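You operate a simulated robot arm through the tools that you are given. There is no shell and no other tool. Be economical: measure what you need, move in short steps, check, and stop when the job is done.

You run a simulated robot arm. Do the job below in one go: nothing can be reset, and whatever is moved stays where it is left.

JOB
Take the blue bundle and put it on the upper shelf of the tall cabinet. Take the top-up bottle from the middle shelf of the wall rack and leave it on top of the short roll there. Stack the label pack that says "Lot 75" from the top of the deep bench on top of the label pack marked "Lot 62". Put the teal bottle on the top of the low table away on the top of the island bench. Take the ink bottle from the top of the long table and leave it on top of the film roll there. Put the sleeve pack from the top of the long table on top of the white tall roll there. Take the wipe on the top of the long table and put it away on the sealer shelf. Do these in any order. Set down upright: top-up bottle, teal bottle, ink bottle.

It is judged by the outcome, as a careful person would: the job done as asked, and still so three seconds after it is handed in. It fails if anything else is knocked over, pushed out of place, dropped, spilled or broken.

ROBOT AND FRAMES
A 6-joint arm with a fingered hand on a trunk, on a base that drives. Base frame: it is fixed to the floor where the robot stands at the start and does not move with it; the origin is under the middle of the robot, x ahead of it, y to its left, z up. Readings come in m, degrees, newtons and seconds.
With the tool pointing down near the work surface it reaches from about 0.24 to 0.56 m from the robot's upright axis, wherever it stands. Its first joint turns from -166.0 to 166.0 degrees. Places, roughly: blue bundle (10x5x3 cm) [0.5, 0.2, 1.3]; film roll (12x12x15 cm) [-8.8, -0.5, 0.9]; ink bottle [-9, -0.25, 1]; label pack [0.25, -1.75, 0.75]; sealer shelf [-4.5, 0.5, 0.9]; short roll (12x12x13 cm) [0.5, 0.3, 0.9]; sleeve pack [-8, -0.75, 0.75]; tall roll [-8.25, -0.25, 1]; teal bottle (6x6x11 cm) [-8.3, -1.2, 0.8]; top of the island bench [-1.8, -0.5, 0.6]; top-up bottle [0.5, 0.5, 1]; upper shelf of the tall cabinet [-1.2, 4.9, 1.2]; wipe (9x6x3 cm) [-7.6, -0.6, 0.9]. Payload 3.1 kg.
The TCP is the grasp point between the finger pads, 0.022 m short of the fingertips. In the tool frame z runs along the fingers and y along their closing line. The gripper opens to 0.132 m. The gripper's body begins 0.06 m behind the TCP. The gripper is a hand of 4 fingers: y runs from the thumb to the fingers, the wrist lies at [0, 0, -0.218] in the tool frame, and closing takes about 1.5 s.
Orientation is that of the tool frame in the base frame, as a unit quaternion [x, y, z, w]. With the fingers straight down and closing along the base's y, the tool's x points along the base's -x, its y along +y and its z along -z.

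CONTROLS
- The arm moves only by the tool servo_tool. Its argument "moves" is a list of rows, each a list of 6 numbers: the shift along the base's x, y, z in units of 50 mm (1.0 is 50 mm), then the turn, a rotation vector about the base's x, y, z in units of 8 degrees (1.0 is 8 degrees). In form: [[tx, ty, tz, rx, ry, rz], ...]. A call has 1 to 10 rows; each row shifts and turns the commanded pose from where the row before left it. "jaw" is the finger opening in m, from 0 to 0.132, set as the call begins (left out, the last holds). A call with a number of a shift or a turn outside -1 to 1 is refused whole. Each row takes 0.2 s and may step no farther than 0.05 m and 8.6 degrees from the row before; otherwise, or with a gripper value out of range, the whole call is refused. A pose out of reach is approached as far as the arm can. The call stops where the force on the tool passes 40 N (or 10 N more than at its start, if that is more) or the arm is blocked; 0.2 s more then pass. The fingers move at their own pace (about 0.153 m/s each) and stop on an object; they squeeze with about 27 N. The grip force told is the motor's: it shows also when the fingers shut on nothing. Time passes only in rows, and 0.2 s behind the last, so rows that do not move let the fingers close. The reply holds the time, the measured pose of the TCP, the force on the tool along the base axes, the opening and the grip force, in the units named above and with some noise, with the torque about the TCP (base axes, N m) and any sound that the robot's microphone picked up, and new pictures: "show" is both (left out), scene, wrist or none.
- Cameras (640 x 400 px; columns grow to the right, rows downward): "scene" is now at [0.033, 0.168, 1.5067]; the picture's right is [0.25, -0.97, 0.00], its down [-0.58, -0.15, -0.80] and it looks along [0.77, 0.20, -0.60] (base axes); focal length 276 px, centre (320, 200). "wrist" rides on the gripper at [0.053, -0.053, -0.084] in the tool frame; the picture's right is [0.71, 0.71, 0.00], its down [-0.53, 0.53, -0.67] and it looks along [-0.47, 0.47, 0.74] (tool axes); focal length 247 px, centre (320, 200). There is no depth. A picture from a camera that has moved, and an enlarged one, comes with that camera's place and axes in the base frame and with its lens. The place of the scene camera against the robot may be out by one fixed shift of up to 0.012 m in any direction.
- raise_lower(by): slides the trunk up (or, below 0, down) by that many m; the arm and the scene camera ride with it, the base frame stays. It gives what a move gives, with no picture.
- steer(legs): drives the robot by 1 to 6 legs, each [ahead, left, turn to the left] in m, m and degrees, along the robot's own axes; the way and the turn of a leg run together, so that a leg with both is an arc; at most 1.5 m and 180 degrees a leg. The arm and the cameras ride along, it lands a little off, and it stops where it bumps. It gives what a move gives, and a new picture of the scene camera.
- set_fingers(finger1, finger2, finger3, thumb_bend): sets how far each is bent, from 0 (flat) to 1 (curled in); at 0.3 the hand is open as for a grip, at 0.7 the pads meet at the TCP. One left out holds its place. A second passes; each finger stops where it meets its share of the squeeze, and holds until it gets a number again. A gripper value or a shape takes the hand back. It gives what a move gives, with no picture; readings hold the bend of each and the force on the fingers (four entries, about 0 where the hand has none), thumb and palm.
- grasp_type(shape): the hand has 4 fingers and takes this shape, open, in about a second: jaw (thumb against the fingers, like two jaws); tri (thumb and two fingers); tip (a fingertip pinch); poke (one finger out to press); point (the index stretched); flat (the hand flat); cup (the hand cupped); fist (a fist). The gripper value then closes the fingers along that shape, each until it touches; the sizes above hold for jaw. It gives what a move gives, with no picture.
- aim_head(pan, tilt): turns the head with the scene camera to pan (to the left, within 155 degrees either way) and tilt (down, from -29 to 69), counted from straight ahead of the robot. It gives what a move gives, and a new picture of the scene camera.
- inspect(camera, box): a new picture of the part [left, top, right, bottom] of that camera's present view, enlarged. The clock stands still meanwhile.
- sign_off(): hands the job in; it is judged then, once.

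Go step by step. Nothing tells you exact positions but the pictures and the camera data: compare them with the known pose of the tool, close in by small moves and look again before you grip or let go. The budget is 207 turns and 260 pictures, counting those below and the enlarged ones. Unless the task says otherwise, let go and move clear before handing in.

The tools are called after "Call:" as name(argument=value, ...) on one line, values as JSON. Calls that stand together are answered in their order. servo_tool: Moves the arm, as the interface text tells. Its arguments: {"type":"object","properties":{"moves":{"type":"array","items":{"type":"array","items":{"type":"number"}}},"jaw":{"type":"number"},"show":{"type":"string","enum":["both","scene","wrist","none"]}},"required":["moves"]} The other tools are called the same way: raise_lower (by) slides the trunk up or down; grasp_type (shape) gives the hand a shape; set_fingers (finger1, finger2, finger3, thumb_bend) moves the fingers one by one; steer (legs) drives the base; aim_head (pan, tilt) turns the head that bears the scene camera; inspect (camera, box) takes an enlarged picture of a part of a camera's view; sign_off () hands the job in.

At the start:

```text
clock: 0.0
ee_pos: [0.3229, 0.1591, 1.0004]
orientation: [-0.001, 1.0, 0.001, 0.0]
ft_force: [-0.1, -0.4, -0.2]
ft_torque: [0.03, 0.0, 0.01]
finger_gap: 0.1318
finger_force: 0.0
shape: jaw
bend: [0.3, 0.3, 0.3, 0.3]
finger forces: [0.1, 0.0, 0.0, 0.0, 0.0, 0.0]
trunk travel left (down, up): [-0.175, 0.211]
robot x, y, heading: [0.005, 0.0006, -0.0]
head pan, tilt: [14.4, 37.1]
```

scene: 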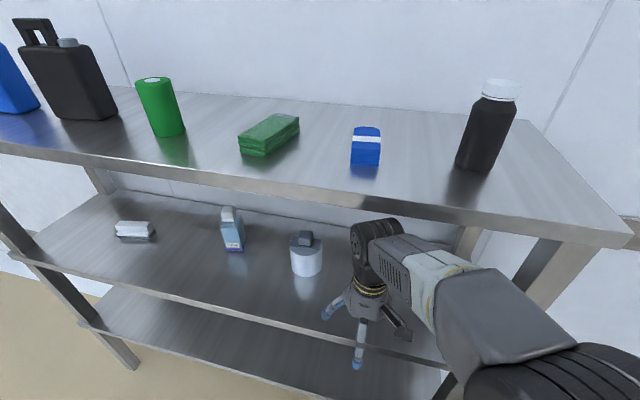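
wrist: 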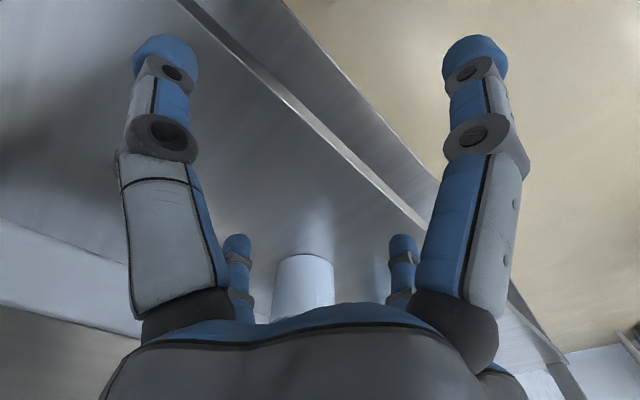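

I see the wall rack ahead, with the blue bundle on its top shelf and the roll and small bottle on the middle shelf. I'll take closer looks first.

Call:
inspect(camera="scene", box=[200, 100, 420, 290])

Call:
aim_head(pan=35, tilt=37)

```text
2.11 times, centred on (310, 195) of scene
camera zoom: at [0.033, 0.168, 1.5067], right [0.25, -0.97, 0.0], down [-0.58, -0.15, -0.8], along [0.77, 0.2, -0.6], focal length 582 px, centre (341, 210)
```

zoom: 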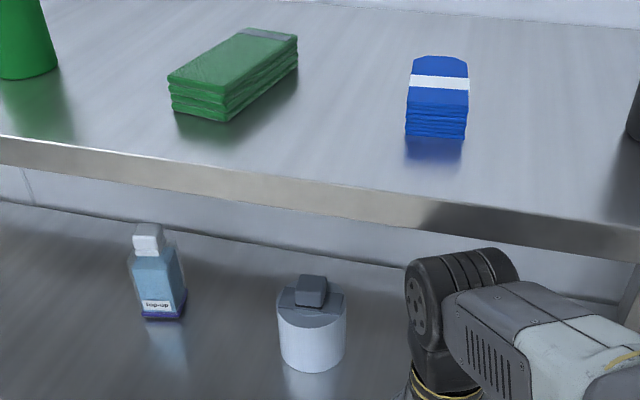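

```text
clock: 0.8
ee_pos: [0.3229, 0.1595, 0.9993]
orientation: [0.0, 1.0, 0.0, 0.0]
ft_force: [0.2, 0.1, -0.4]
ft_torque: [0.01, -0.02, 0.0]
finger_gap: 0.132
finger_force: 0.0
shape: jaw
bend: [0.3, 0.3, 0.3, 0.3]
finger forces: [0.0, 0.0, 0.0, 0.1, 0.1, 0.0]
trunk travel left (down, up): [-0.175, 0.211]
robot x, y, heading: [0.0026, 0.0032, 0.1]
head pan, tilt: [35.0, 37.0]
camera scene: at [0.0201, 0.1963, 1.5069], right [0.57, -0.82, 0.0], down [-0.49, -0.34, -0.8], along [0.65, 0.46, -0.6], focal length 276 px, centre (320, 200)
```

scene: 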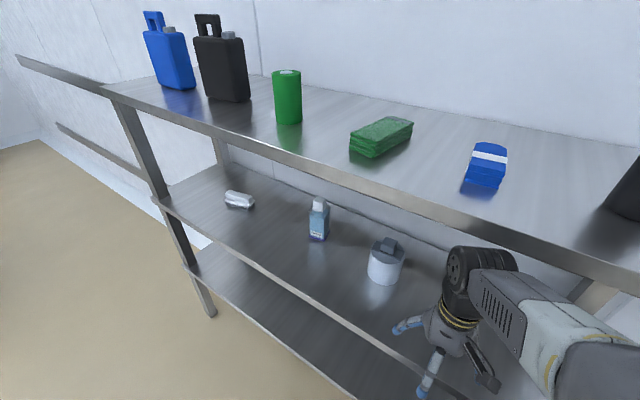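

The short roll seems to carry a grey block, or have one behind it. I'll back off and turn the tool horizontal so I can look into the middle shelf.

Call:
steer(legs=[[-0.4, 0.2, 0]])

Call:
servo_tool(moves=[[0, 0, 0, 0, -1, 0], [0, 0, 0, 0, -1, 0], [0, 0, 0, 0, -1, 0], [0, 0, 0, 0, -1, 0], [0, 0, 0, 0, -1, 0], [0, 0, 0, 0, -1, 0], [0, 0, 0, 0, -1, 0], [0, 0, 0, 0, -1, 0], [0, 0, 0, 0, -1, 0], [0, 0, 0, 0, -1, 0]], show="none")

Call:
servo_tool(moves=[[0, 0, 0, 0, -1, 0], [0, 0, 0, 0, -0.25, 0], [0, 0, 0, 0, 0, 0]])

```text
clock: 3.6
ee_pos: [-0.0802, 0.3632, 1.0007]
orientation: [0.001, 1.0, 0.0, -0.001]
ft_force: [1.1, 0.2, -0.5]
ft_torque: [0.0, -0.01, 0.02]
finger_gap: 0.1319
finger_force: 0.0
shape: jaw
bend: [0.3, 0.3, 0.3, 0.3]
finger forces: [0.0, 0.0, 0.1, 0.1, 0.0, 0.0]
trunk travel left (down, up): [-0.175, 0.211]
robot x, y, heading: [-0.4024, 0.2039, -0.0]
head pan, tilt: [35.0, 37.0]
camera scene: at [-0.3835, 0.4022, 1.5068], right [0.57, -0.82, 0.0], down [-0.49, -0.34, -0.8], along [0.66, 0.46, -0.6], focal length 276 px, centre (320, 200)
```

scene: 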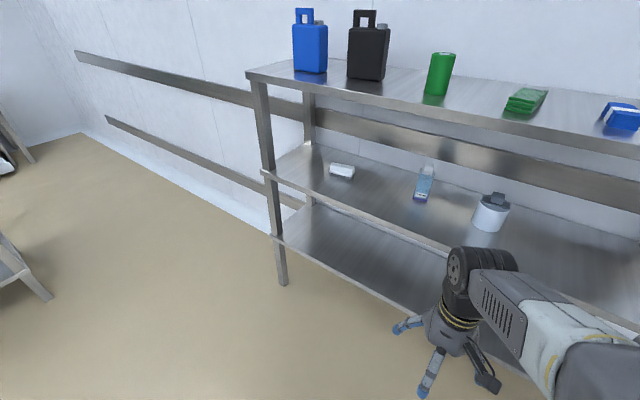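

```text
clock: 5.8
ee_pos: [-0.0585, 0.3978, 1.0067]
orientation: [0.001, 0.765, 0.0, 0.643]
ft_force: [0.2, 0.1, -0.1]
ft_torque: [0.0, -0.03, 0.01]
finger_gap: 0.1318
finger_force: 0.0
shape: jaw
bend: [0.3, 0.3, 0.3, 0.3]
finger forces: [0.0, 0.1, 0.0, 0.1, 0.1, 0.0]
out of reach, approached as far as the arm can: row 7, 8, 9, 10
trunk travel left (down, up): [-0.175, 0.211]
robot x, y, heading: [-0.4055, 0.2069, 0.1]
head pan, tilt: [35.0, 37.0]
```

```text
clock: 6.6
ee_pos: [-0.0581, 0.3966, 1.0066]
orientation: [0.001, 0.707, 0.0, 0.707]
ft_force: [0.1, -0.6, 0.1]
ft_torque: [0.03, 0.0, -0.01]
finger_gap: 0.1317
finger_force: 0.0
shape: jaw
bend: [0.3, 0.3, 0.3, 0.3]
finger forces: [0.0, 0.1, 0.0, 0.0, 0.0, 0.0]
trunk travel left (down, up): [-0.175, 0.211]
robot x, y, heading: [-0.4018, 0.206, -0.2]
head pan, tilt: [35.0, 37.0]
camera scene: at [-0.3826, 0.402, 1.5069], right [0.57, -0.82, 0.0], down [-0.49, -0.34, -0.8], along [0.65, 0.46, -0.6], focal length 276 px, centre (320, 200)
camera wrist: at [-0.1422, 0.344, 0.9544], right [0.0, 0.71, -0.71], down [-0.67, 0.53, 0.53], along [0.74, 0.47, 0.47], focal length 247 px, centre (320, 200)
```

scene: 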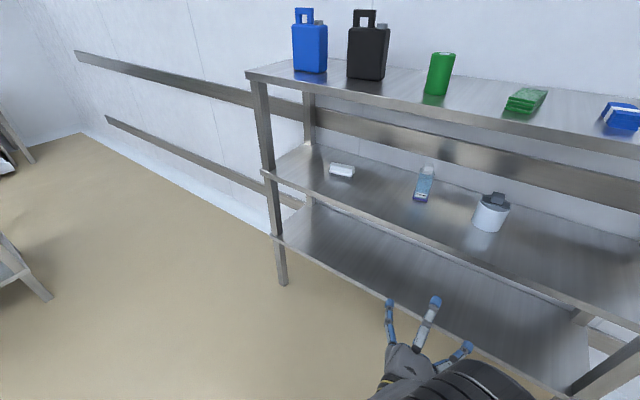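
wrist: 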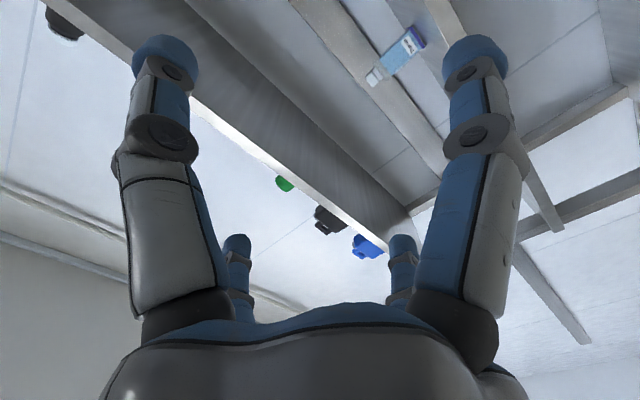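

Call:
inspect(camera="scene", box=[400, 150, 528, 240])

Call:
inspect(camera="scene", box=[300, 130, 428, 210])

```text
4.44 times, centred on (464, 195) of scene
camera zoom: at [-0.3826, 0.402, 1.5069], right [0.57, -0.82, 0.0], down [-0.49, -0.34, -0.8], along [0.65, 0.46, -0.6], focal length 1228 px, centre (-320, 222)
```

zoom: 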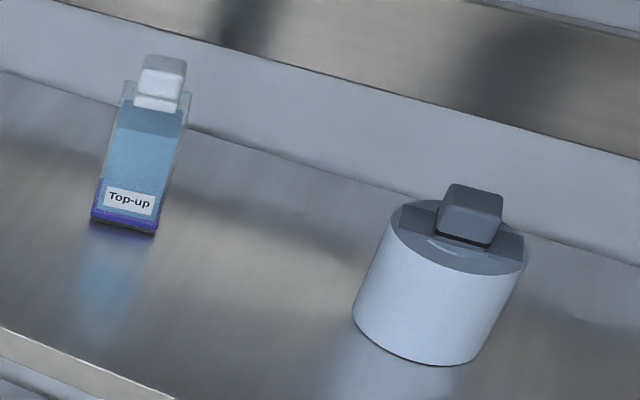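

```text
5.00 times, centred on (364, 170) of scene
camera zoom: at [-0.3826, 0.402, 1.5069], right [0.57, -0.82, 0.0], down [-0.49, -0.34, -0.8], along [0.65, 0.46, -0.6], focal length 1381 px, centre (100, 350)
```

zoom: 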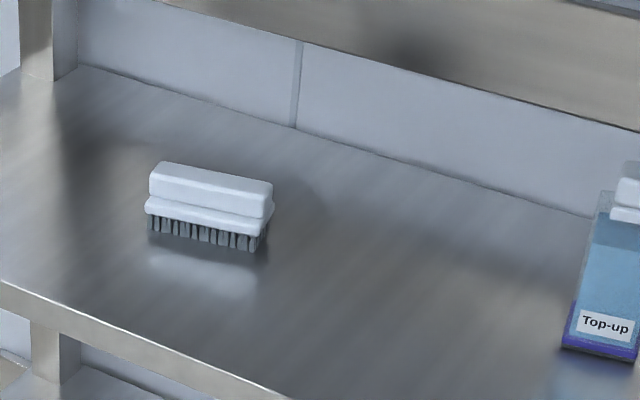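

A separate grey item appears to sit on the roll. I'll roll the tool 180° about its axis so the wrist camera looks down from above, then get a closer view.

Call:
servo_tool(moves=[[0, 0, 0, 1, 0, 0], [0, 0, 0, 1, 0, 0], [0, 0, 0, 1, 0, 0], [0, 0, 0, 1, 0, 0], [0, 0, 0, 1, 0, 0], [0, 0, 0, 1, 0, 0], [0, 0, 0, 1, 0, 0], [0, 0, 0, 1, 0, 0], [0, 0, 0, 1, 0, 0], [0, 0, 0, 1, 0, 0]], show="none")

Call:
servo_tool(moves=[[0, 0, 0, 1, 0, 0], [0, 0, 0, 1, 0, 0], [0, 0, 0, 1, 0, 0], [0, 0, 0, 1, 0, 0], [0, 0, 0, 1, 0, 0], [0, 0, 0, 1, 0, 0], [0, 0, 0, 1, 0, 0], [0, 0, 0, 1, 0, 0], [0, 0, 0, 1, 0, 0], [0, 0, 0, 1, 0, 0]], show="none")

Call:
servo_tool(moves=[[0, 0, 0, 1, 0, 0], [0, 0, 0, 1, 0, 0], [0, 0, 0, 0.5, 0, 0], [0, 0, 0, 0, 0, 0]])

```text
clock: 8.8
ee_pos: [-0.0584, 0.3976, 1.008]
orientation: [0.456, 0.541, 0.455, 0.541]
ft_force: [0.8, -0.1, -0.1]
ft_torque: [-0.01, 0.05, -0.03]
finger_gap: 0.1316
finger_force: 0.1
shape: jaw
bend: [0.3, 0.3, 0.3, 0.3]
finger forces: [0.0, 0.1, 0.1, 0.0, 0.0, 0.0]
trunk travel left (down, up): [-0.175, 0.211]
robot x, y, heading: [-0.4013, 0.2048, -0.2]
head pan, tilt: [35.0, 37.0]
```

```text
clock: 11.0
ee_pos: [-0.0628, 0.4841, 1.3007]
orientation: [0.699, 0.124, 0.693, 0.123]
ft_force: [0.3, -0.5, 0.1]
ft_torque: [-0.01, 0.0, -0.01]
finger_gap: 0.132
finger_force: 0.0
shape: jaw
bend: [0.3, 0.3, 0.3, 0.3]
finger forces: [0.0, 0.0, 0.1, 0.1, 0.0, 0.1]
out of reach, approached as far as the arm can: row 1, 2, 3, 4, 5, 6, 7, 8, 9, 10
trunk travel left (down, up): [-0.175, 0.211]
robot x, y, heading: [-0.4011, 0.2024, -0.1]
head pan, tilt: [35.0, 37.0]
```

```text
clock: 12.0
ee_pos: [-0.0557, 0.4918, 1.3899]
orientation: [0.708, 0.0, 0.707, 0.0]
ft_force: [0.4, 0.3, 0.6]
ft_torque: [-0.03, -0.01, 0.01]
finger_gap: 0.132
finger_force: 0.1
shape: jaw
bend: [0.3, 0.3, 0.3, 0.3]
finger forces: [0.0, 0.1, 0.0, 0.0, 0.0, 0.1]
out of reach, approached as far as the arm can: row 1, 2, 3
trunk travel left (down, up): [-0.175, 0.211]
robot x, y, heading: [-0.4028, 0.2061, -0.3]
head pan, tilt: [35.0, 37.0]
camera scene: at [-0.3827, 0.4018, 1.5069], right [0.57, -0.82, 0.0], down [-0.49, -0.34, -0.8], along [0.65, 0.46, -0.6], focal length 276 px, centre (320, 200)
camera wrist: at [-0.1389, 0.5458, 1.4435], right [0.0, -0.71, 0.71], down [-0.67, -0.53, -0.52], along [0.74, -0.47, -0.48], focal length 247 px, centre (320, 200)
```

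scene: 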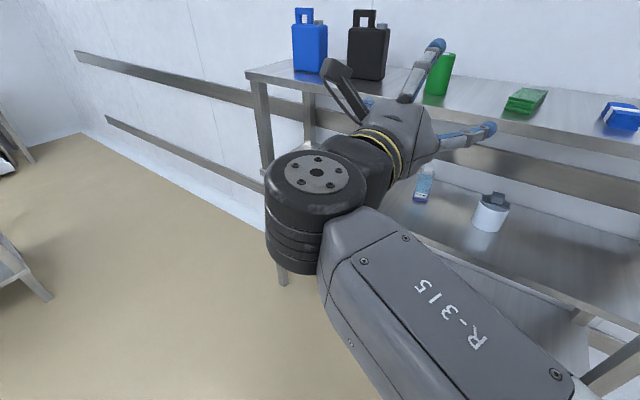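
wrist: 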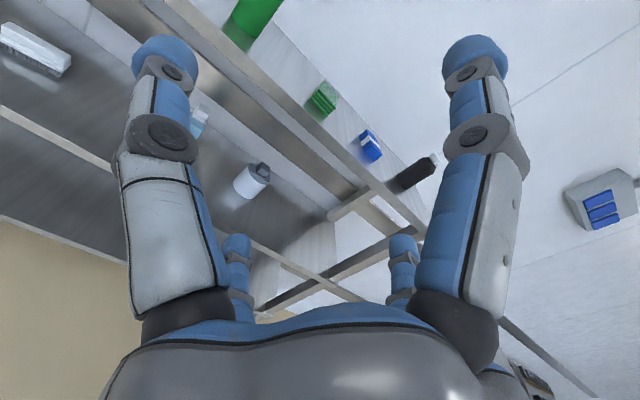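

Call:
servo_tool(moves=[[0, 0, -1, 0, 0, 0], [0, 0, -1, 0, 0, 0], [0, 0, -1, 0, 0, 0], [0, 0, -1, 0, 0, 0], [0, 0, -1, 0, 0, 0], [0, 0, -1, 0, 0, 0], [0, 0, -1, 0, 0, 0]])

```text
clock: 13.6
ee_pos: [-0.048, 0.504, 1.3876]
orientation: [0.708, 0.0, 0.706, 0.001]
ft_force: [0.3, 1.2, 0.7]
ft_torque: [-0.02, -0.01, -0.01]
finger_gap: 0.132
finger_force: 0.0
shape: jaw
bend: [0.3, 0.3, 0.3, 0.3]
finger forces: [0.0, 0.0, 0.1, 0.0, 0.0, 0.1]
out of reach, approached as far as the arm can: row 1, 2, 3, 4, 5, 6, 7
trunk travel left (down, up): [-0.175, 0.211]
robot x, y, heading: [-0.4049, 0.2059, -0.3]
head pan, tilt: [35.0, 37.0]
camera scene: at [-0.3828, 0.4016, 1.5069], right [0.57, -0.82, 0.0], down [-0.49, -0.34, -0.8], along [0.65, 0.46, -0.6], focal length 276 px, centre (320, 200)
camera wrist: at [-0.1315, 0.5571, 1.441], right [0.0, -0.71, 0.71], down [-0.67, -0.53, -0.52], along [0.74, -0.47, -0.47], focal length 247 px, centre (320, 200)
```

scene: 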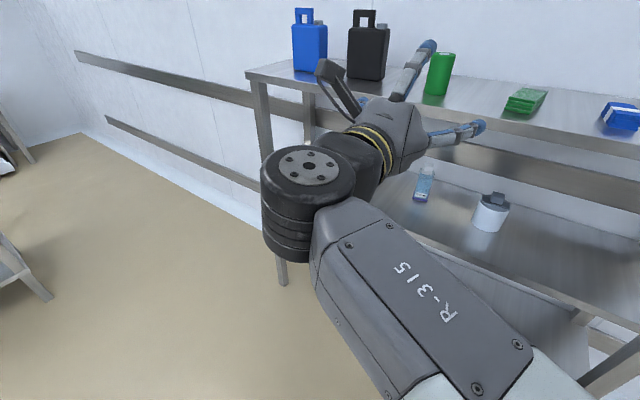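
wrist: 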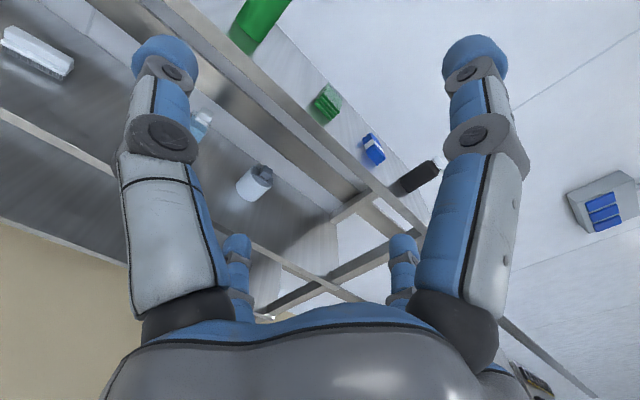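

Call:
servo_tool(moves=[[0, 0, 0, -1, 0, 0], [0, 0, 0, -1, 0, 0], [0, 0, 0, -1, 0, 0], [0, 0, 0, -1, 0, 0], [0, 0, 0, -1, 0, 0], [0, 0, 0, -1, 0, 0], [0, 0, 0, -1, 0, 0], [0, 0, 0, -1, 0, 0], [0, 0, 0, -1, 0, 0], [0, 0, 0, -1, 0, 0]], show="none")

Call:
servo_tool(moves=[[0, 0, 0, -1, 0, 0], [0, 0, 0, -1, 0, 0], [0, 0, 0, -1, 0, 0], [0, 0, 0, -1, 0, 0], [0, 0, 0, -1, 0, 0], [0, 0, 0, -1, 0, 0], [0, 0, 0, -1, 0, 0], [0, 0, 0, -1, 0, 0], [0, 0, 0, -1, 0, 0], [0, 0, 0, -1, 0, 0]], show="none")

Call:
servo_tool(moves=[[0, 0, -1, -1, 0, 0], [0, 0, -1, -1, 0, 0], [0, 0, -1, -0.5, 0, 0], [0, 0, -1, 0, 0, 0], [0, 0, -1, 0, 0, 0], [0, 0, -1, 0, 0, 0]], show="none")

```text
clock: 15.8
ee_pos: [-0.0467, 0.5032, 1.3862]
orientation: [0.541, 0.455, 0.542, 0.455]
ft_force: [-0.3, 0.3, 0.2]
ft_torque: [-0.01, 0.0, 0.0]
finger_gap: 0.1321
finger_force: 0.0
shape: jaw
bend: [0.3, 0.3, 0.3, 0.3]
finger forces: [0.0, 0.0, 0.0, 0.1, 0.0, 0.0]
trunk travel left (down, up): [-0.175, 0.211]
robot x, y, heading: [-0.4023, 0.2046, 0.0]
head pan, tilt: [35.0, 37.0]
```

```text
clock: 18.0
ee_pos: [-0.047, 0.5031, 1.3864]
orientation: [0.121, 0.696, 0.122, 0.697]
ft_force: [0.3, 0.7, 0.9]
ft_torque: [0.0, -0.01, 0.0]
finger_gap: 0.1322
finger_force: 0.0
shape: jaw
bend: [0.3, 0.3, 0.3, 0.3]
finger forces: [0.0, 0.0, 0.0, 0.1, 0.0, 0.0]
trunk travel left (down, up): [-0.175, 0.211]
robot x, y, heading: [-0.4028, 0.2069, -0.1]
head pan, tilt: [35.0, 37.0]
```

```text
clock: 19.4
ee_pos: [-0.0492, 0.5049, 1.0833]
orientation: [0.0, 0.707, 0.001, 0.707]
ft_force: [-0.9, -0.1, -0.6]
ft_torque: [0.03, 0.0, 0.0]
finger_gap: 0.1319
finger_force: 0.1
shape: jaw
bend: [0.3, 0.3, 0.3, 0.3]
finger forces: [0.0, 0.0, 0.0, 0.0, 0.0, 0.0]
trunk travel left (down, up): [-0.175, 0.211]
robot x, y, heading: [-0.3997, 0.2021, 0.1]
head pan, tilt: [35.0, 37.0]
```

Call:
servo_tool(moves=[[0, -1, 0, -1, 0, 0], [0, -1, 0, -1, 0, 0], [0, -1, 0, -1, 0, 0], [0, -1, 0, -1, 0, 0], [0, 0, 0, -1, 0, 0], [0, 0, 0, -1, 0, 0], [0, 0, 0, -1, 0, 0], [0, 0, 0, -1, 0, 0], [0, 0, 0, -1, 0, 0], [0, 0, 0, -1, 0, 0]], show="none")

Call:
servo_tool(moves=[[0, 0, 0, -1, 0, 0], [0, 0, 0, -1, 0, 0], [0, 0, 0, -1, 0, 0], [0, 0, 0, -1, 0, 0], [0, 0, 0, -1, 0, 0], [0, 0, 0, -1, 0, 0], [0, 0, 0, -1, 0, 0], [0, 0, 0, -1, 0, 0], [0, 0, 0, -1, 0, 0], [0, 0, 0, -1, 0, 0]], show="none")

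Call:
servo_tool(moves=[[0, 0, 0, -1, 0, 0], [0, 0, 0, -1, 0, 0], [0, 0, 0, -0.5, 0, 0], [0, 0, 0, 0, 0, 0]])

```text
clock: 21.6
ee_pos: [-0.0052, 0.3511, 1.1]
orientation: [-0.455, 0.541, -0.455, 0.541]
ft_force: [0.5, -0.7, -0.1]
ft_torque: [-0.02, 0.0, 0.01]
finger_gap: 0.1321
finger_force: 0.0
shape: jaw
bend: [0.3, 0.3, 0.3, 0.3]
finger forces: [0.0, 0.1, 0.0, 0.0, 0.0, 0.0]
out of reach, approached as far as the arm can: row 3, 4
trunk travel left (down, up): [-0.175, 0.211]
robot x, y, heading: [-0.4052, 0.2049, -0.2]
head pan, tilt: [35.0, 37.0]
```

```text
clock: 23.8
ee_pos: [-0.0035, 0.3518, 1.1007]
orientation: [0.697, -0.123, 0.696, -0.123]
ft_force: [0.4, 0.4, 0.2]
ft_torque: [0.01, -0.01, -0.01]
finger_gap: 0.1318
finger_force: 0.1
shape: jaw
bend: [0.3, 0.3, 0.3, 0.3]
finger forces: [0.0, 0.1, 0.1, 0.0, 0.0, 0.0]
trunk travel left (down, up): [-0.175, 0.211]
robot x, y, heading: [-0.4032, 0.2049, -0.2]
head pan, tilt: [35.0, 37.0]
```

```text
clock: 24.8
ee_pos: [-0.0041, 0.351, 1.1001]
orientation: [0.707, 0.001, 0.707, 0.0]
ft_force: [-0.2, -0.9, -0.3]
ft_torque: [0.0, 0.01, -0.02]
finger_gap: 0.1318
finger_force: 0.0
shape: jaw
bend: [0.3, 0.3, 0.3, 0.3]
finger forces: [0.1, 0.0, 0.0, 0.0, 0.1, 0.0]
trunk travel left (down, up): [-0.175, 0.211]
robot x, y, heading: [-0.4035, 0.2044, 0.3]
head pan, tilt: [35.0, 37.0]
camera scene: at [-0.3827, 0.4018, 1.5069], right [0.57, -0.82, 0.0], down [-0.49, -0.34, -0.8], along [0.65, 0.46, -0.6], focal length 276 px, centre (320, 200)
camera wrist: at [-0.0873, 0.4046, 1.1539], right [0.0, -0.71, 0.71], down [-0.67, -0.53, -0.53], along [0.74, -0.47, -0.47], focal length 247 px, centre (320, 200)
```

scene: 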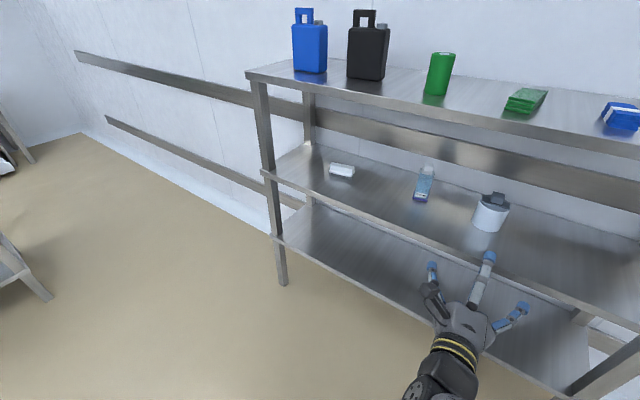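
wrist: 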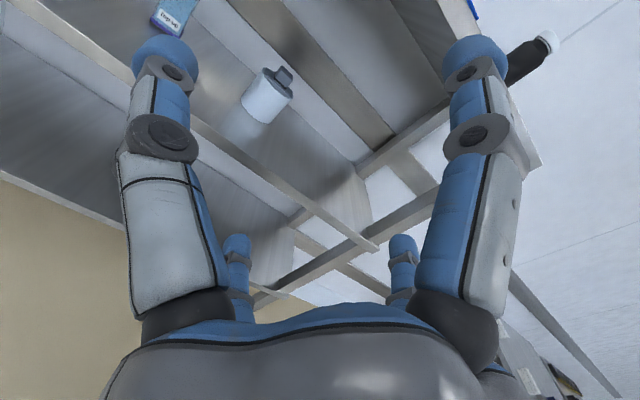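

Call:
inspect(camera="wrist", box=[220, 50, 316, 130])

Call:
aim_head(pan=-15, tilt=35)

```text
5.00 times, centred on (268, 90) of wrist
camera zoom: at [-0.0873, 0.4046, 1.1539], right [0.0, -0.71, 0.71], down [-0.67, -0.53, -0.53], along [0.74, -0.47, -0.47], focal length 1235 px, centre (580, 750)
```

zoom: 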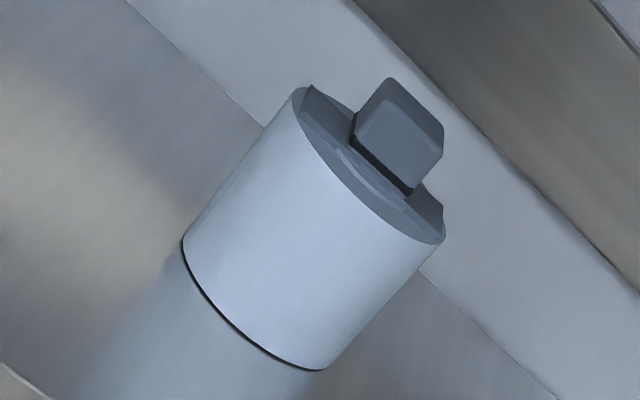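

```text
clock: 25.9
ee_pos: [-0.0046, 0.3509, 1.0992]
orientation: [0.707, -0.001, 0.707, -0.001]
ft_force: [0.2, -0.4, 0.5]
ft_torque: [-0.02, 0.0, -0.01]
finger_gap: 0.1318
finger_force: 0.1
shape: jaw
bend: [0.3, 0.3, 0.3, 0.3]
finger forces: [0.0, 0.1, 0.1, 0.0, 0.1, 0.0]
trunk travel left (down, up): [-0.175, 0.211]
robot x, y, heading: [-0.4055, 0.2051, 0.0]
head pan, tilt: [-15.0, 35.0]
camera scene: at [-0.3689, 0.3292, 1.51], right [-0.26, -0.97, 0.0], down [-0.55, 0.15, -0.82], along [0.79, -0.21, -0.57], focal length 276 px, centre (320, 200)
```

scene: 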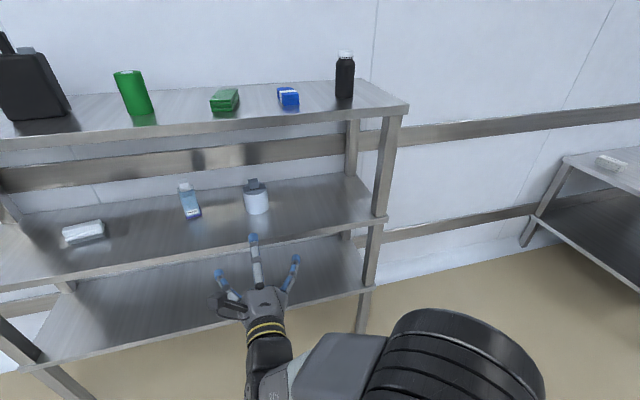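

Call:
steer(legs=[[0.33, 0.04, 0]])

Call:
servo_tool(moves=[[0, 0, 0, 0, 0, 0]], show="wrist")

```text
clock: 28.1
ee_pos: [0.3264, 0.3873, 1.0995]
orientation: [0.708, -0.002, 0.707, 0.002]
ft_force: [-0.2, 0.2, -0.9]
ft_torque: [0.01, -0.05, -0.04]
finger_gap: 0.1319
finger_force: 0.0
shape: jaw
bend: [0.3, 0.3, 0.3, 0.3]
finger forces: [0.1, 0.0, 0.1, 0.0, 0.0, 0.0]
trunk travel left (down, up): [-0.175, 0.211]
robot x, y, heading: [-0.0749, 0.2456, -0.5]
head pan, tilt: [-15.0, 35.0]
camera scene: at [-0.0386, 0.368, 1.5099], right [-0.27, -0.96, 0.0], down [-0.55, 0.15, -0.82], along [0.79, -0.22, -0.57], focal length 276 px, centre (320, 200)
```

scene: 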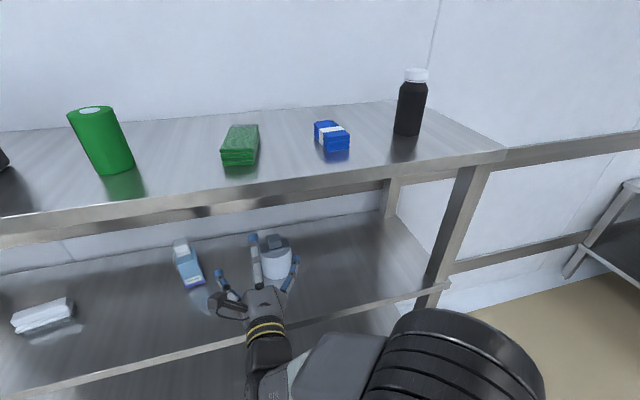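

```text
clock: 28.5
ee_pos: [0.3251, 0.3872, 1.0993]
orientation: [0.707, -0.003, 0.707, 0.002]
ft_force: [1.0, -0.2, 0.1]
ft_torque: [-0.02, -0.04, 0.0]
finger_gap: 0.1319
finger_force: 0.0
shape: jaw
bend: [0.3, 0.3, 0.3, 0.3]
finger forces: [0.0, 0.1, 0.0, 0.1, 0.1, 0.1]
trunk travel left (down, up): [-0.175, 0.211]
robot x, y, heading: [-0.073, 0.2431, -0.6]
head pan, tilt: [-15.0, 35.0]
camera wrist: at [0.2424, 0.4415, 1.1539], right [0.0, -0.71, 0.71], down [-0.67, -0.52, -0.53], along [0.74, -0.48, -0.47], focal length 247 px, centre (320, 200)
```

wrist: 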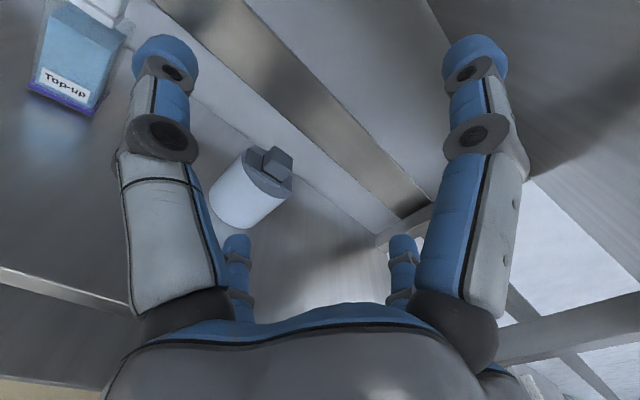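

Call:
inspect(camera="wrist", box=[200, 130, 312, 200])

Call:
inspect(camera="scene", box=[160, 220, 320, 310])

```text
5.71 times, centred on (256, 165) of wrist
camera zoom: at [0.2424, 0.4415, 1.1539], right [0.0, -0.71, 0.71], down [-0.67, -0.52, -0.53], along [0.74, -0.48, -0.47], focal length 1411 px, centre (686, 400)
```

zoom: 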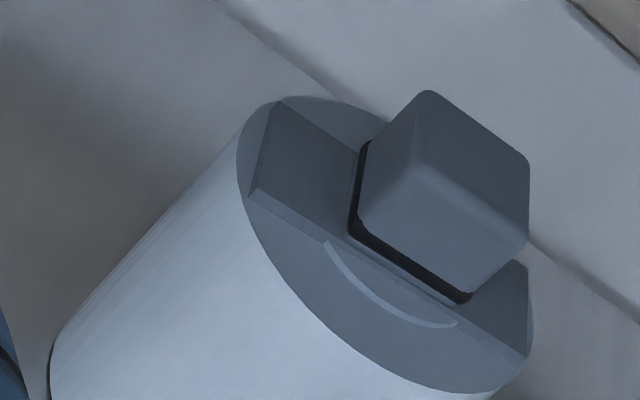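

```text
4.00 times, centred on (240, 265) of scene
camera zoom: at [-0.0395, 0.3679, 1.51], right [-0.27, -0.96, 0.0], down [-0.55, 0.15, -0.82], along [0.79, -0.22, -0.57], focal length 1105 px, centre (640, -60)
```

zoom: 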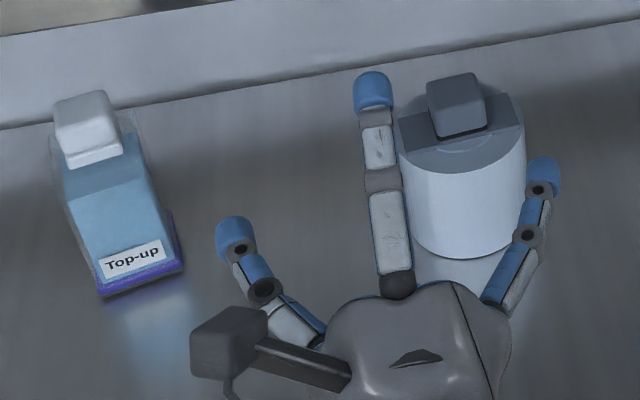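

The grey thing is a separate tool (plate with a knob) lying on the roll, so I'll have to move it aside first. I'll check how the fingers close before gripping anything.

Call:
servo_tool(moves=[[0, 0, 0, 0, 0, 0], [0, 0, 0, 0, 0, 0], [0, 0, 0, 0, 0, 0]], jaw=0.05, show="wrist")

Call:
grasp_type(shape="tip")

Call:
servo_tool(moves=[[0, 0, 0, 0, 0, 0]], show="both")

```text
clock: 29.3
ee_pos: [0.3255, 0.3868, 1.0995]
orientation: [0.707, -0.004, 0.707, 0.003]
ft_force: [0.0, 0.5, -0.2]
ft_torque: [-0.02, -0.02, 0.0]
finger_gap: 0.0506
finger_force: 0.0
shape: jaw
bend: [0.42, 0.42, 0.42, 0.7]
finger forces: [0.1, 0.0, 0.0, 0.0, 0.0, 0.0]
trunk travel left (down, up): [-0.175, 0.211]
robot x, y, heading: [-0.0741, 0.2455, -0.4]
head pan, tilt: [-15.0, 35.0]
camera wrist: at [0.2422, 0.4414, 1.154], right [0.0, -0.71, 0.71], down [-0.67, -0.52, -0.53], along [0.74, -0.48, -0.47], focal length 247 px, centre (320, 200)
```

wrist: 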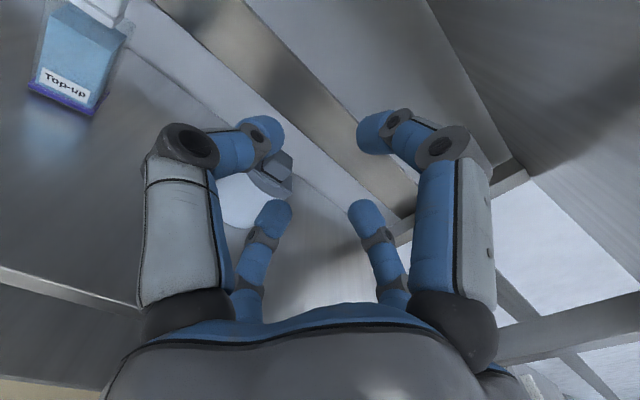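

```text
clock: 30.2
ee_pos: [0.3254, 0.3874, 1.0994]
orientation: [0.707, -0.003, 0.707, 0.001]
ft_force: [0.0, 0.2, 0.7]
ft_torque: [-0.03, -0.03, -0.04]
finger_gap: 0.1321
finger_force: 0.0
shape: tip
bend: [0.11, 0.3, 0.11, 0.3]
finger forces: [0.0, 0.1, 0.1, 0.0, 0.0, 0.0]
trunk travel left (down, up): [-0.175, 0.211]
robot x, y, heading: [-0.0763, 0.2467, -0.5]
head pan, tilt: [-15.0, 35.0]
```

```text
clock: 30.6
ee_pos: [0.3251, 0.3872, 1.0995]
orientation: [0.707, -0.003, 0.707, 0.001]
ft_force: [0.1, 0.4, 0.1]
ft_torque: [0.03, 0.0, -0.02]
finger_gap: 0.1318
finger_force: 0.1
shape: tip
bend: [0.11, 0.3, 0.11, 0.3]
finger forces: [0.0, 0.1, 0.1, 0.1, 0.0, 0.1]
trunk travel left (down, up): [-0.175, 0.211]
robot x, y, heading: [-0.0734, 0.2477, -0.5]
head pan, tilt: [-15.0, 35.0]
camera scene: at [-0.0398, 0.3679, 1.51], right [-0.27, -0.96, 0.0], down [-0.55, 0.15, -0.82], along [0.79, -0.22, -0.57], focal length 276 px, centre (320, 200)
camera wrist: at [0.2422, 0.4414, 1.154], right [0.0, -0.71, 0.71], down [-0.67, -0.52, -0.53], along [0.74, -0.48, -0.47], focal length 247 px, centre (320, 200)
```

scene: 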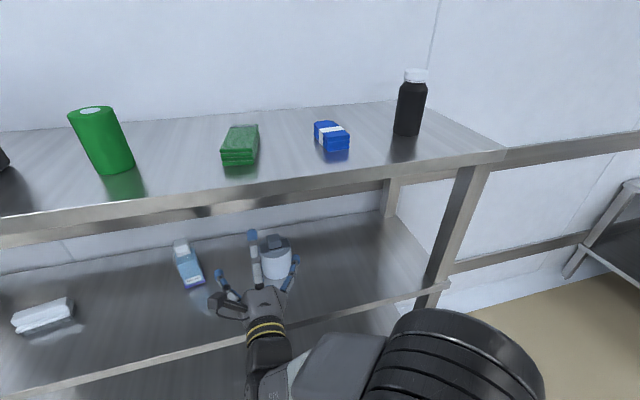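
wrist: 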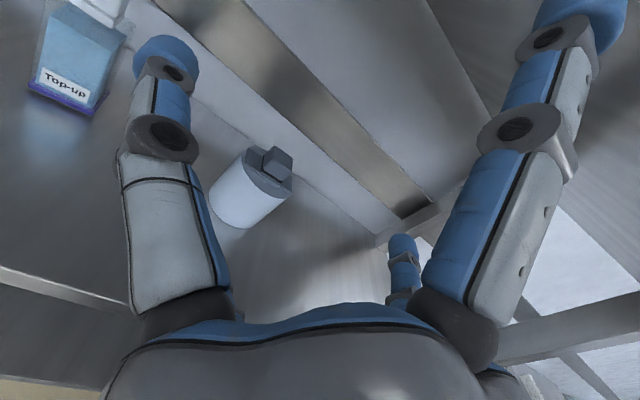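

"Tip" leaves the other two fingers spread, so it works as a two-finger pinch. I'll check the shelf edge and use the bundle's stated size to calibrate scale.

Call:
inspect(camera="scene", box=[290, 60, 450, 160])

Call:
inspect(camera="scene", box=[150, 170, 350, 300])

```text
4.00 times, centred on (370, 110) of scene
camera zoom: at [-0.0398, 0.3679, 1.51], right [-0.27, -0.96, 0.0], down [-0.55, 0.15, -0.82], along [0.79, -0.22, -0.57], focal length 1105 px, centre (120, 560)
```

zoom: 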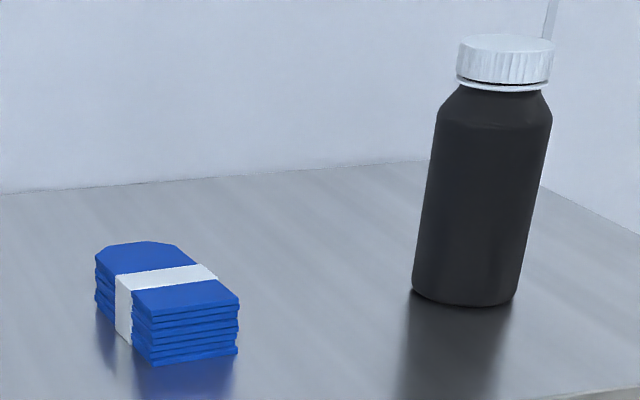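

```text
3.08 times, centred on (250, 235) of scene
camera zoom: at [-0.0398, 0.3679, 1.51], right [-0.27, -0.96, 0.0], down [-0.55, 0.15, -0.82], along [0.79, -0.22, -0.57], focal length 850 px, centre (535, 92)
```

zoom: 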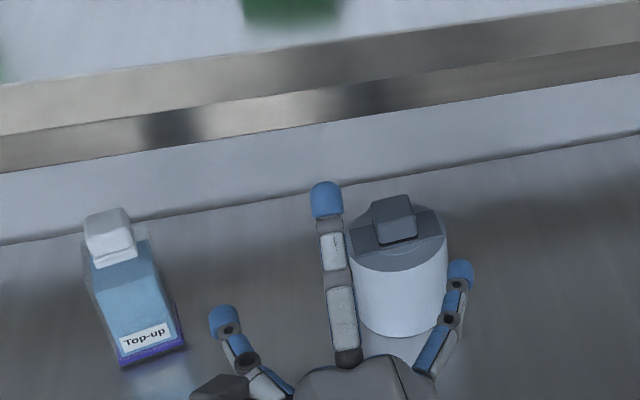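

Call:
set_fingers(finger1=1.0, finger2=0.3, finger3=0.0, thumb_bend=0.3)

Call:
servo_tool(moves=[[0, 0, 0, 0, 0, 0]])

```text
clock: 31.6
ee_pos: [0.3249, 0.3878, 1.1]
orientation: [0.707, -0.003, 0.707, 0.002]
ft_force: [0.2, -0.5, 0.8]
ft_torque: [0.01, -0.01, 0.03]
finger_gap: 0.0714
finger_force: 0.1
shape: fingers
bend: [1.0, 0.3, 0.01, 0.3]
finger forces: [0.0, 0.0, 0.0, 0.0, 0.0, 0.0]
trunk travel left (down, up): [-0.175, 0.211]
robot x, y, heading: [-0.0752, 0.243, -0.6]
head pan, tilt: [-15.0, 35.0]
```

```text
clock: 32.0
ee_pos: [0.3261, 0.3868, 1.1007]
orientation: [0.707, -0.004, 0.707, 0.001]
ft_force: [0.2, -0.4, -0.2]
ft_torque: [0.0, 0.01, 0.01]
finger_gap: 0.0715
finger_force: 0.0
shape: fingers
bend: [1.0, 0.3, 0.01, 0.3]
finger forces: [0.0, 0.0, 0.1, 0.1, 0.1, 0.0]
trunk travel left (down, up): [-0.175, 0.211]
robot x, y, heading: [-0.0741, 0.248, -0.2]
head pan, tilt: [-15.0, 35.0]
camera scene: at [-0.0398, 0.3679, 1.51], right [-0.27, -0.96, 0.0], down [-0.55, 0.15, -0.82], along [0.79, -0.22, -0.57], focal length 276 px, centre (320, 200)
camera wrist: at [0.2422, 0.4414, 1.154], right [0.0, -0.71, 0.71], down [-0.67, -0.52, -0.53], along [0.74, -0.48, -0.47], focal length 247 px, centre (320, 200)
```

scene: 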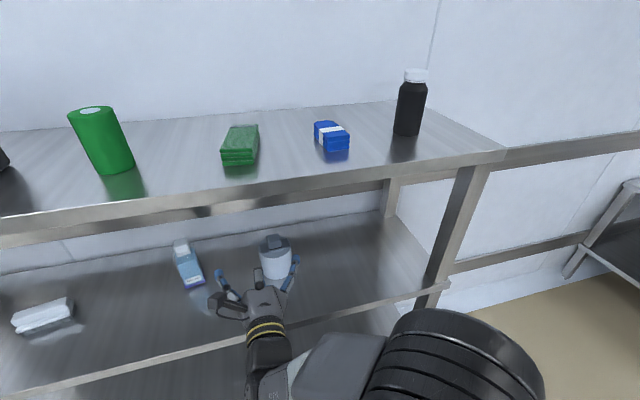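
wrist: 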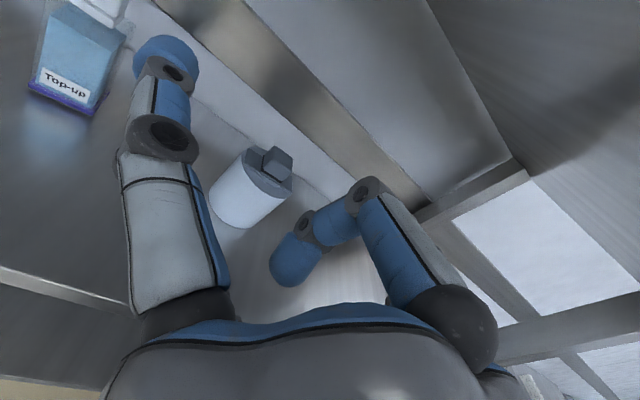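

Finger 3 is the lower one, so I'll curl it and open finger 1. Then I'll pitch the tool 30° down and look again from nearer.

Call:
set_fingers(finger1=0.05, finger2=0.3, finger3=1.0, thumb_bend=0.3)

Call:
servo_tool(moves=[[0, -0.2, 0, 0, 1, 0], [0.2, -0.2, -0.2, 0, 1, 0], [0.5, -0.2, -0.2, 0, 1, 0], [0.5, -0.2, -0.2, 0, 0.75, 0], [0, 0, 0, 0, 0, 0]])

```text
clock: 33.0
ee_pos: [0.3251, 0.3872, 1.1006]
orientation: [0.707, -0.003, 0.707, 0.002]
ft_force: [-1.0, 0.4, -0.6]
ft_torque: [-0.01, 0.0, 0.05]
finger_gap: 0.1066
finger_force: 0.0
shape: fingers
bend: [0.05, 0.3, 1.0, 0.3]
finger forces: [0.0, 0.0, 0.0, 0.0, 0.0, 0.1]
trunk travel left (down, up): [-0.175, 0.211]
robot x, y, heading: [-0.075, 0.2438, -0.5]
head pan, tilt: [-15.0, 35.0]
```

```text
clock: 34.2
ee_pos: [0.3856, 0.3456, 1.0694]
orientation: [0.866, -0.002, 0.5, 0.002]
ft_force: [0.1, -0.1, 1.0]
ft_torque: [0.01, -0.02, 0.01]
finger_gap: 0.107
finger_force: 0.1
shape: fingers
bend: [0.05, 0.3, 1.0, 0.3]
finger forces: [0.0, 0.0, 0.0, 0.1, 0.1, 0.1]
trunk travel left (down, up): [-0.175, 0.211]
robot x, y, heading: [-0.073, 0.2443, -0.5]
head pan, tilt: [-15.0, 35.0]
camera scene: at [-0.0404, 0.3679, 1.51], right [-0.27, -0.96, 0.0], down [-0.55, 0.15, -0.82], along [0.79, -0.22, -0.57], focal length 276 px, centre (320, 200)
camera wrist: at [0.34, 0.4003, 1.1586], right [0.35, -0.71, 0.61], down [-0.84, -0.52, -0.12], along [0.4, -0.48, -0.78], focal length 247 px, centre (320, 200)
```

scene: 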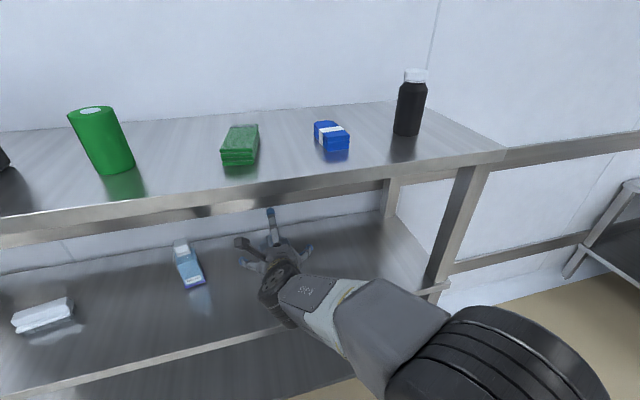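
wrist: 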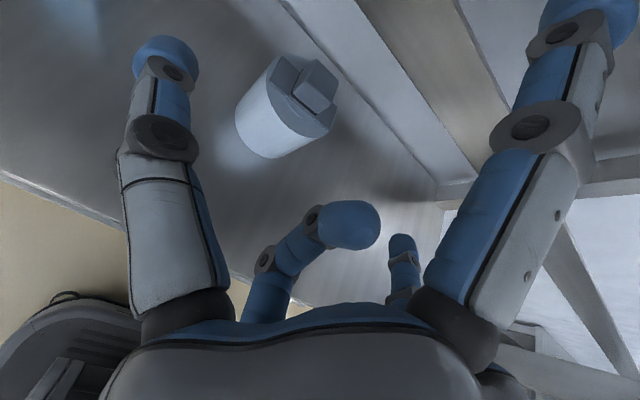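

Call:
servo_tool(moves=[[0.6, 0, -0.5, 0, 0, 0], [0.6, 0, -0.5, 0, 0, 0], [0.2, 0, 0, 0, 1, 0], [0.2, 0, 0, 0, 1, 0], [0.2, 0, 0, 0, 0.5, 0], [0, 0, 0, 0, 0, 0]])

```text
clock: 35.6
ee_pos: [0.4272, 0.3351, 0.937]
orientation: [0.937, -0.002, 0.351, 0.002]
ft_force: [0.1, 0.4, -0.1]
ft_torque: [0.0, 0.03, -0.03]
finger_gap: 0.107
finger_force: 0.1
shape: fingers
bend: [0.05, 0.3, 1.0, 0.3]
finger forces: [0.0, 0.0, 0.0, 0.0, 0.0, 0.1]
out of reach, approached as far as the arm can: row 3, 4, 5
trunk travel left (down, up): [-0.175, 0.211]
robot x, y, heading: [-0.0744, 0.2435, -0.5]
head pan, tilt: [-15.0, 35.0]
camera scene: at [-0.0399, 0.3679, 1.51], right [-0.27, -0.96, 0.0], down [-0.55, 0.15, -0.82], along [0.79, -0.22, -0.57], focal length 276 px, centre (320, 200)
camera wrist: at [0.413, 0.3892, 1.0359], right [0.53, -0.71, 0.47], down [-0.84, -0.52, 0.16], along [0.13, -0.47, -0.87], focal length 247 px, centre (320, 200)
```

scene: 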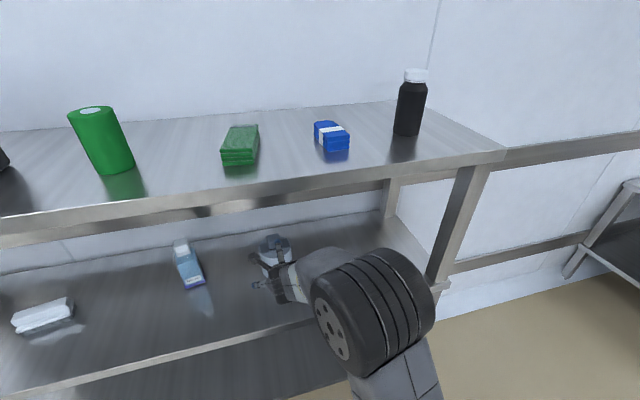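
wrist: 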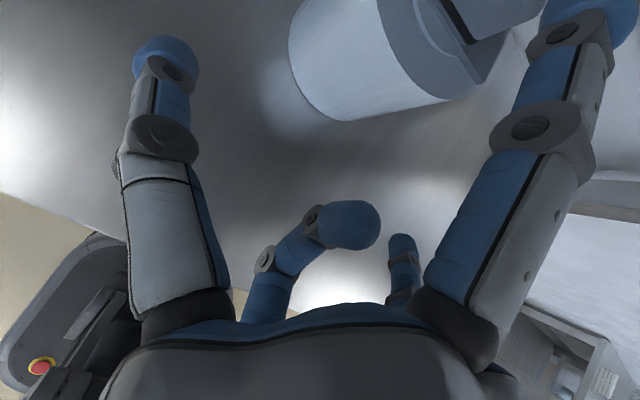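

The arm ran out of reach. I'll retreat the hand up and back, then bring the base nearer.

Call:
servo_tool(moves=[[-1, 0, 0, 0, 0, 0], [-1, 0, 0.5, 0, 0, 0], [-0.5, 0, 1, 0, -1, 0], [0, 0, 1, 0, -1, 0], [0, 0, 0, 0, -0.5, 0], [0, 0, 0, 0, 0, 0]], show="scene")

Call:
steer(legs=[[0.1, 0, 0]])

```text
refused: row 2 steps farther than a row can; nothing moved
```

```text
clock: 36.8
ee_pos: [0.5303, 0.3338, 0.9365]
orientation: [0.936, -0.003, 0.351, 0.002]
ft_force: [0.1, 0.2, 0.1]
ft_torque: [0.02, 0.03, -0.01]
finger_gap: 0.1067
finger_force: 0.2
shape: fingers
bend: [0.05, 0.3, 1.0, 0.3]
finger forces: [0.1, 0.0, 0.1, 0.1, 0.1, 0.0]
trunk travel left (down, up): [-0.175, 0.211]
robot x, y, heading: [0.0271, 0.2444, -0.7]
head pan, tilt: [-15.0, 35.0]
camera scene: at [0.0639, 0.367, 1.5099], right [-0.27, -0.96, 0.0], down [-0.55, 0.15, -0.82], along [0.79, -0.22, -0.57], focal length 276 px, centre (320, 200)
```

scene: 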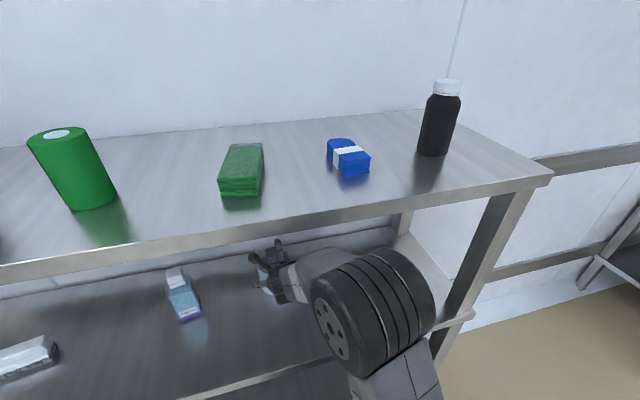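

The servo call was refused but the drive still ran, so the hand went forward. I need to see the roll's state now.

Call:
servo_tool(moves=[[0, 0, 0, 0, 0, 0]], show="wrist")

Call:
inspect(camera="scene", box=[220, 220, 340, 310])

```text
clock: 37.2
ee_pos: [0.5307, 0.3341, 0.9368]
orientation: [0.936, -0.003, 0.351, 0.002]
ft_force: [0.1, -0.1, 0.6]
ft_torque: [0.02, 0.0, 0.0]
finger_gap: 0.1071
finger_force: 0.1
shape: fingers
bend: [0.05, 0.3, 1.0, 0.3]
finger forces: [0.0, 0.0, 0.0, 0.0, 0.0, 0.0]
trunk travel left (down, up): [-0.175, 0.211]
robot x, y, heading: [0.024, 0.2444, -0.3]
head pan, tilt: [-15.0, 35.0]
camera wrist: at [0.515, 0.3876, 1.0362], right [0.53, -0.71, 0.47], down [-0.84, -0.52, 0.16], along [0.13, -0.47, -0.87], focal length 247 px, centre (320, 200)
```

wrist: 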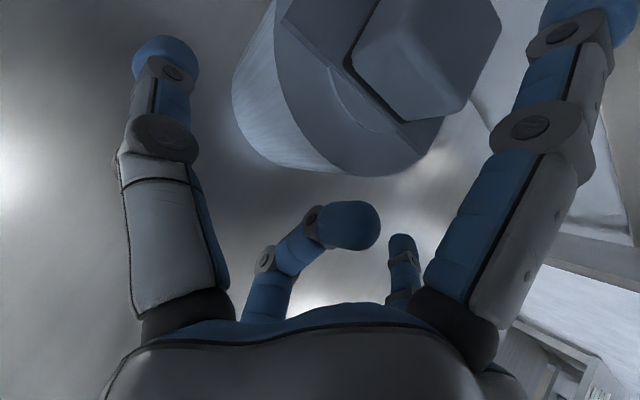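

```text
4.44 times, centred on (280, 265) of scene
camera zoom: at [0.0623, 0.367, 1.51], right [-0.27, -0.96, 0.0], down [-0.55, 0.15, -0.82], along [0.79, -0.22, -0.57], focal length 1228 px, centre (498, -89)
```

zoom: 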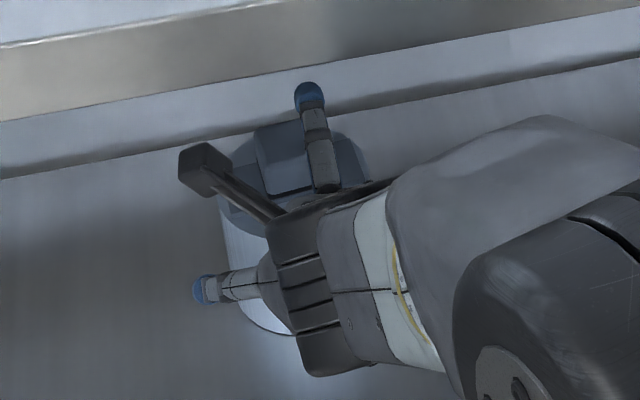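

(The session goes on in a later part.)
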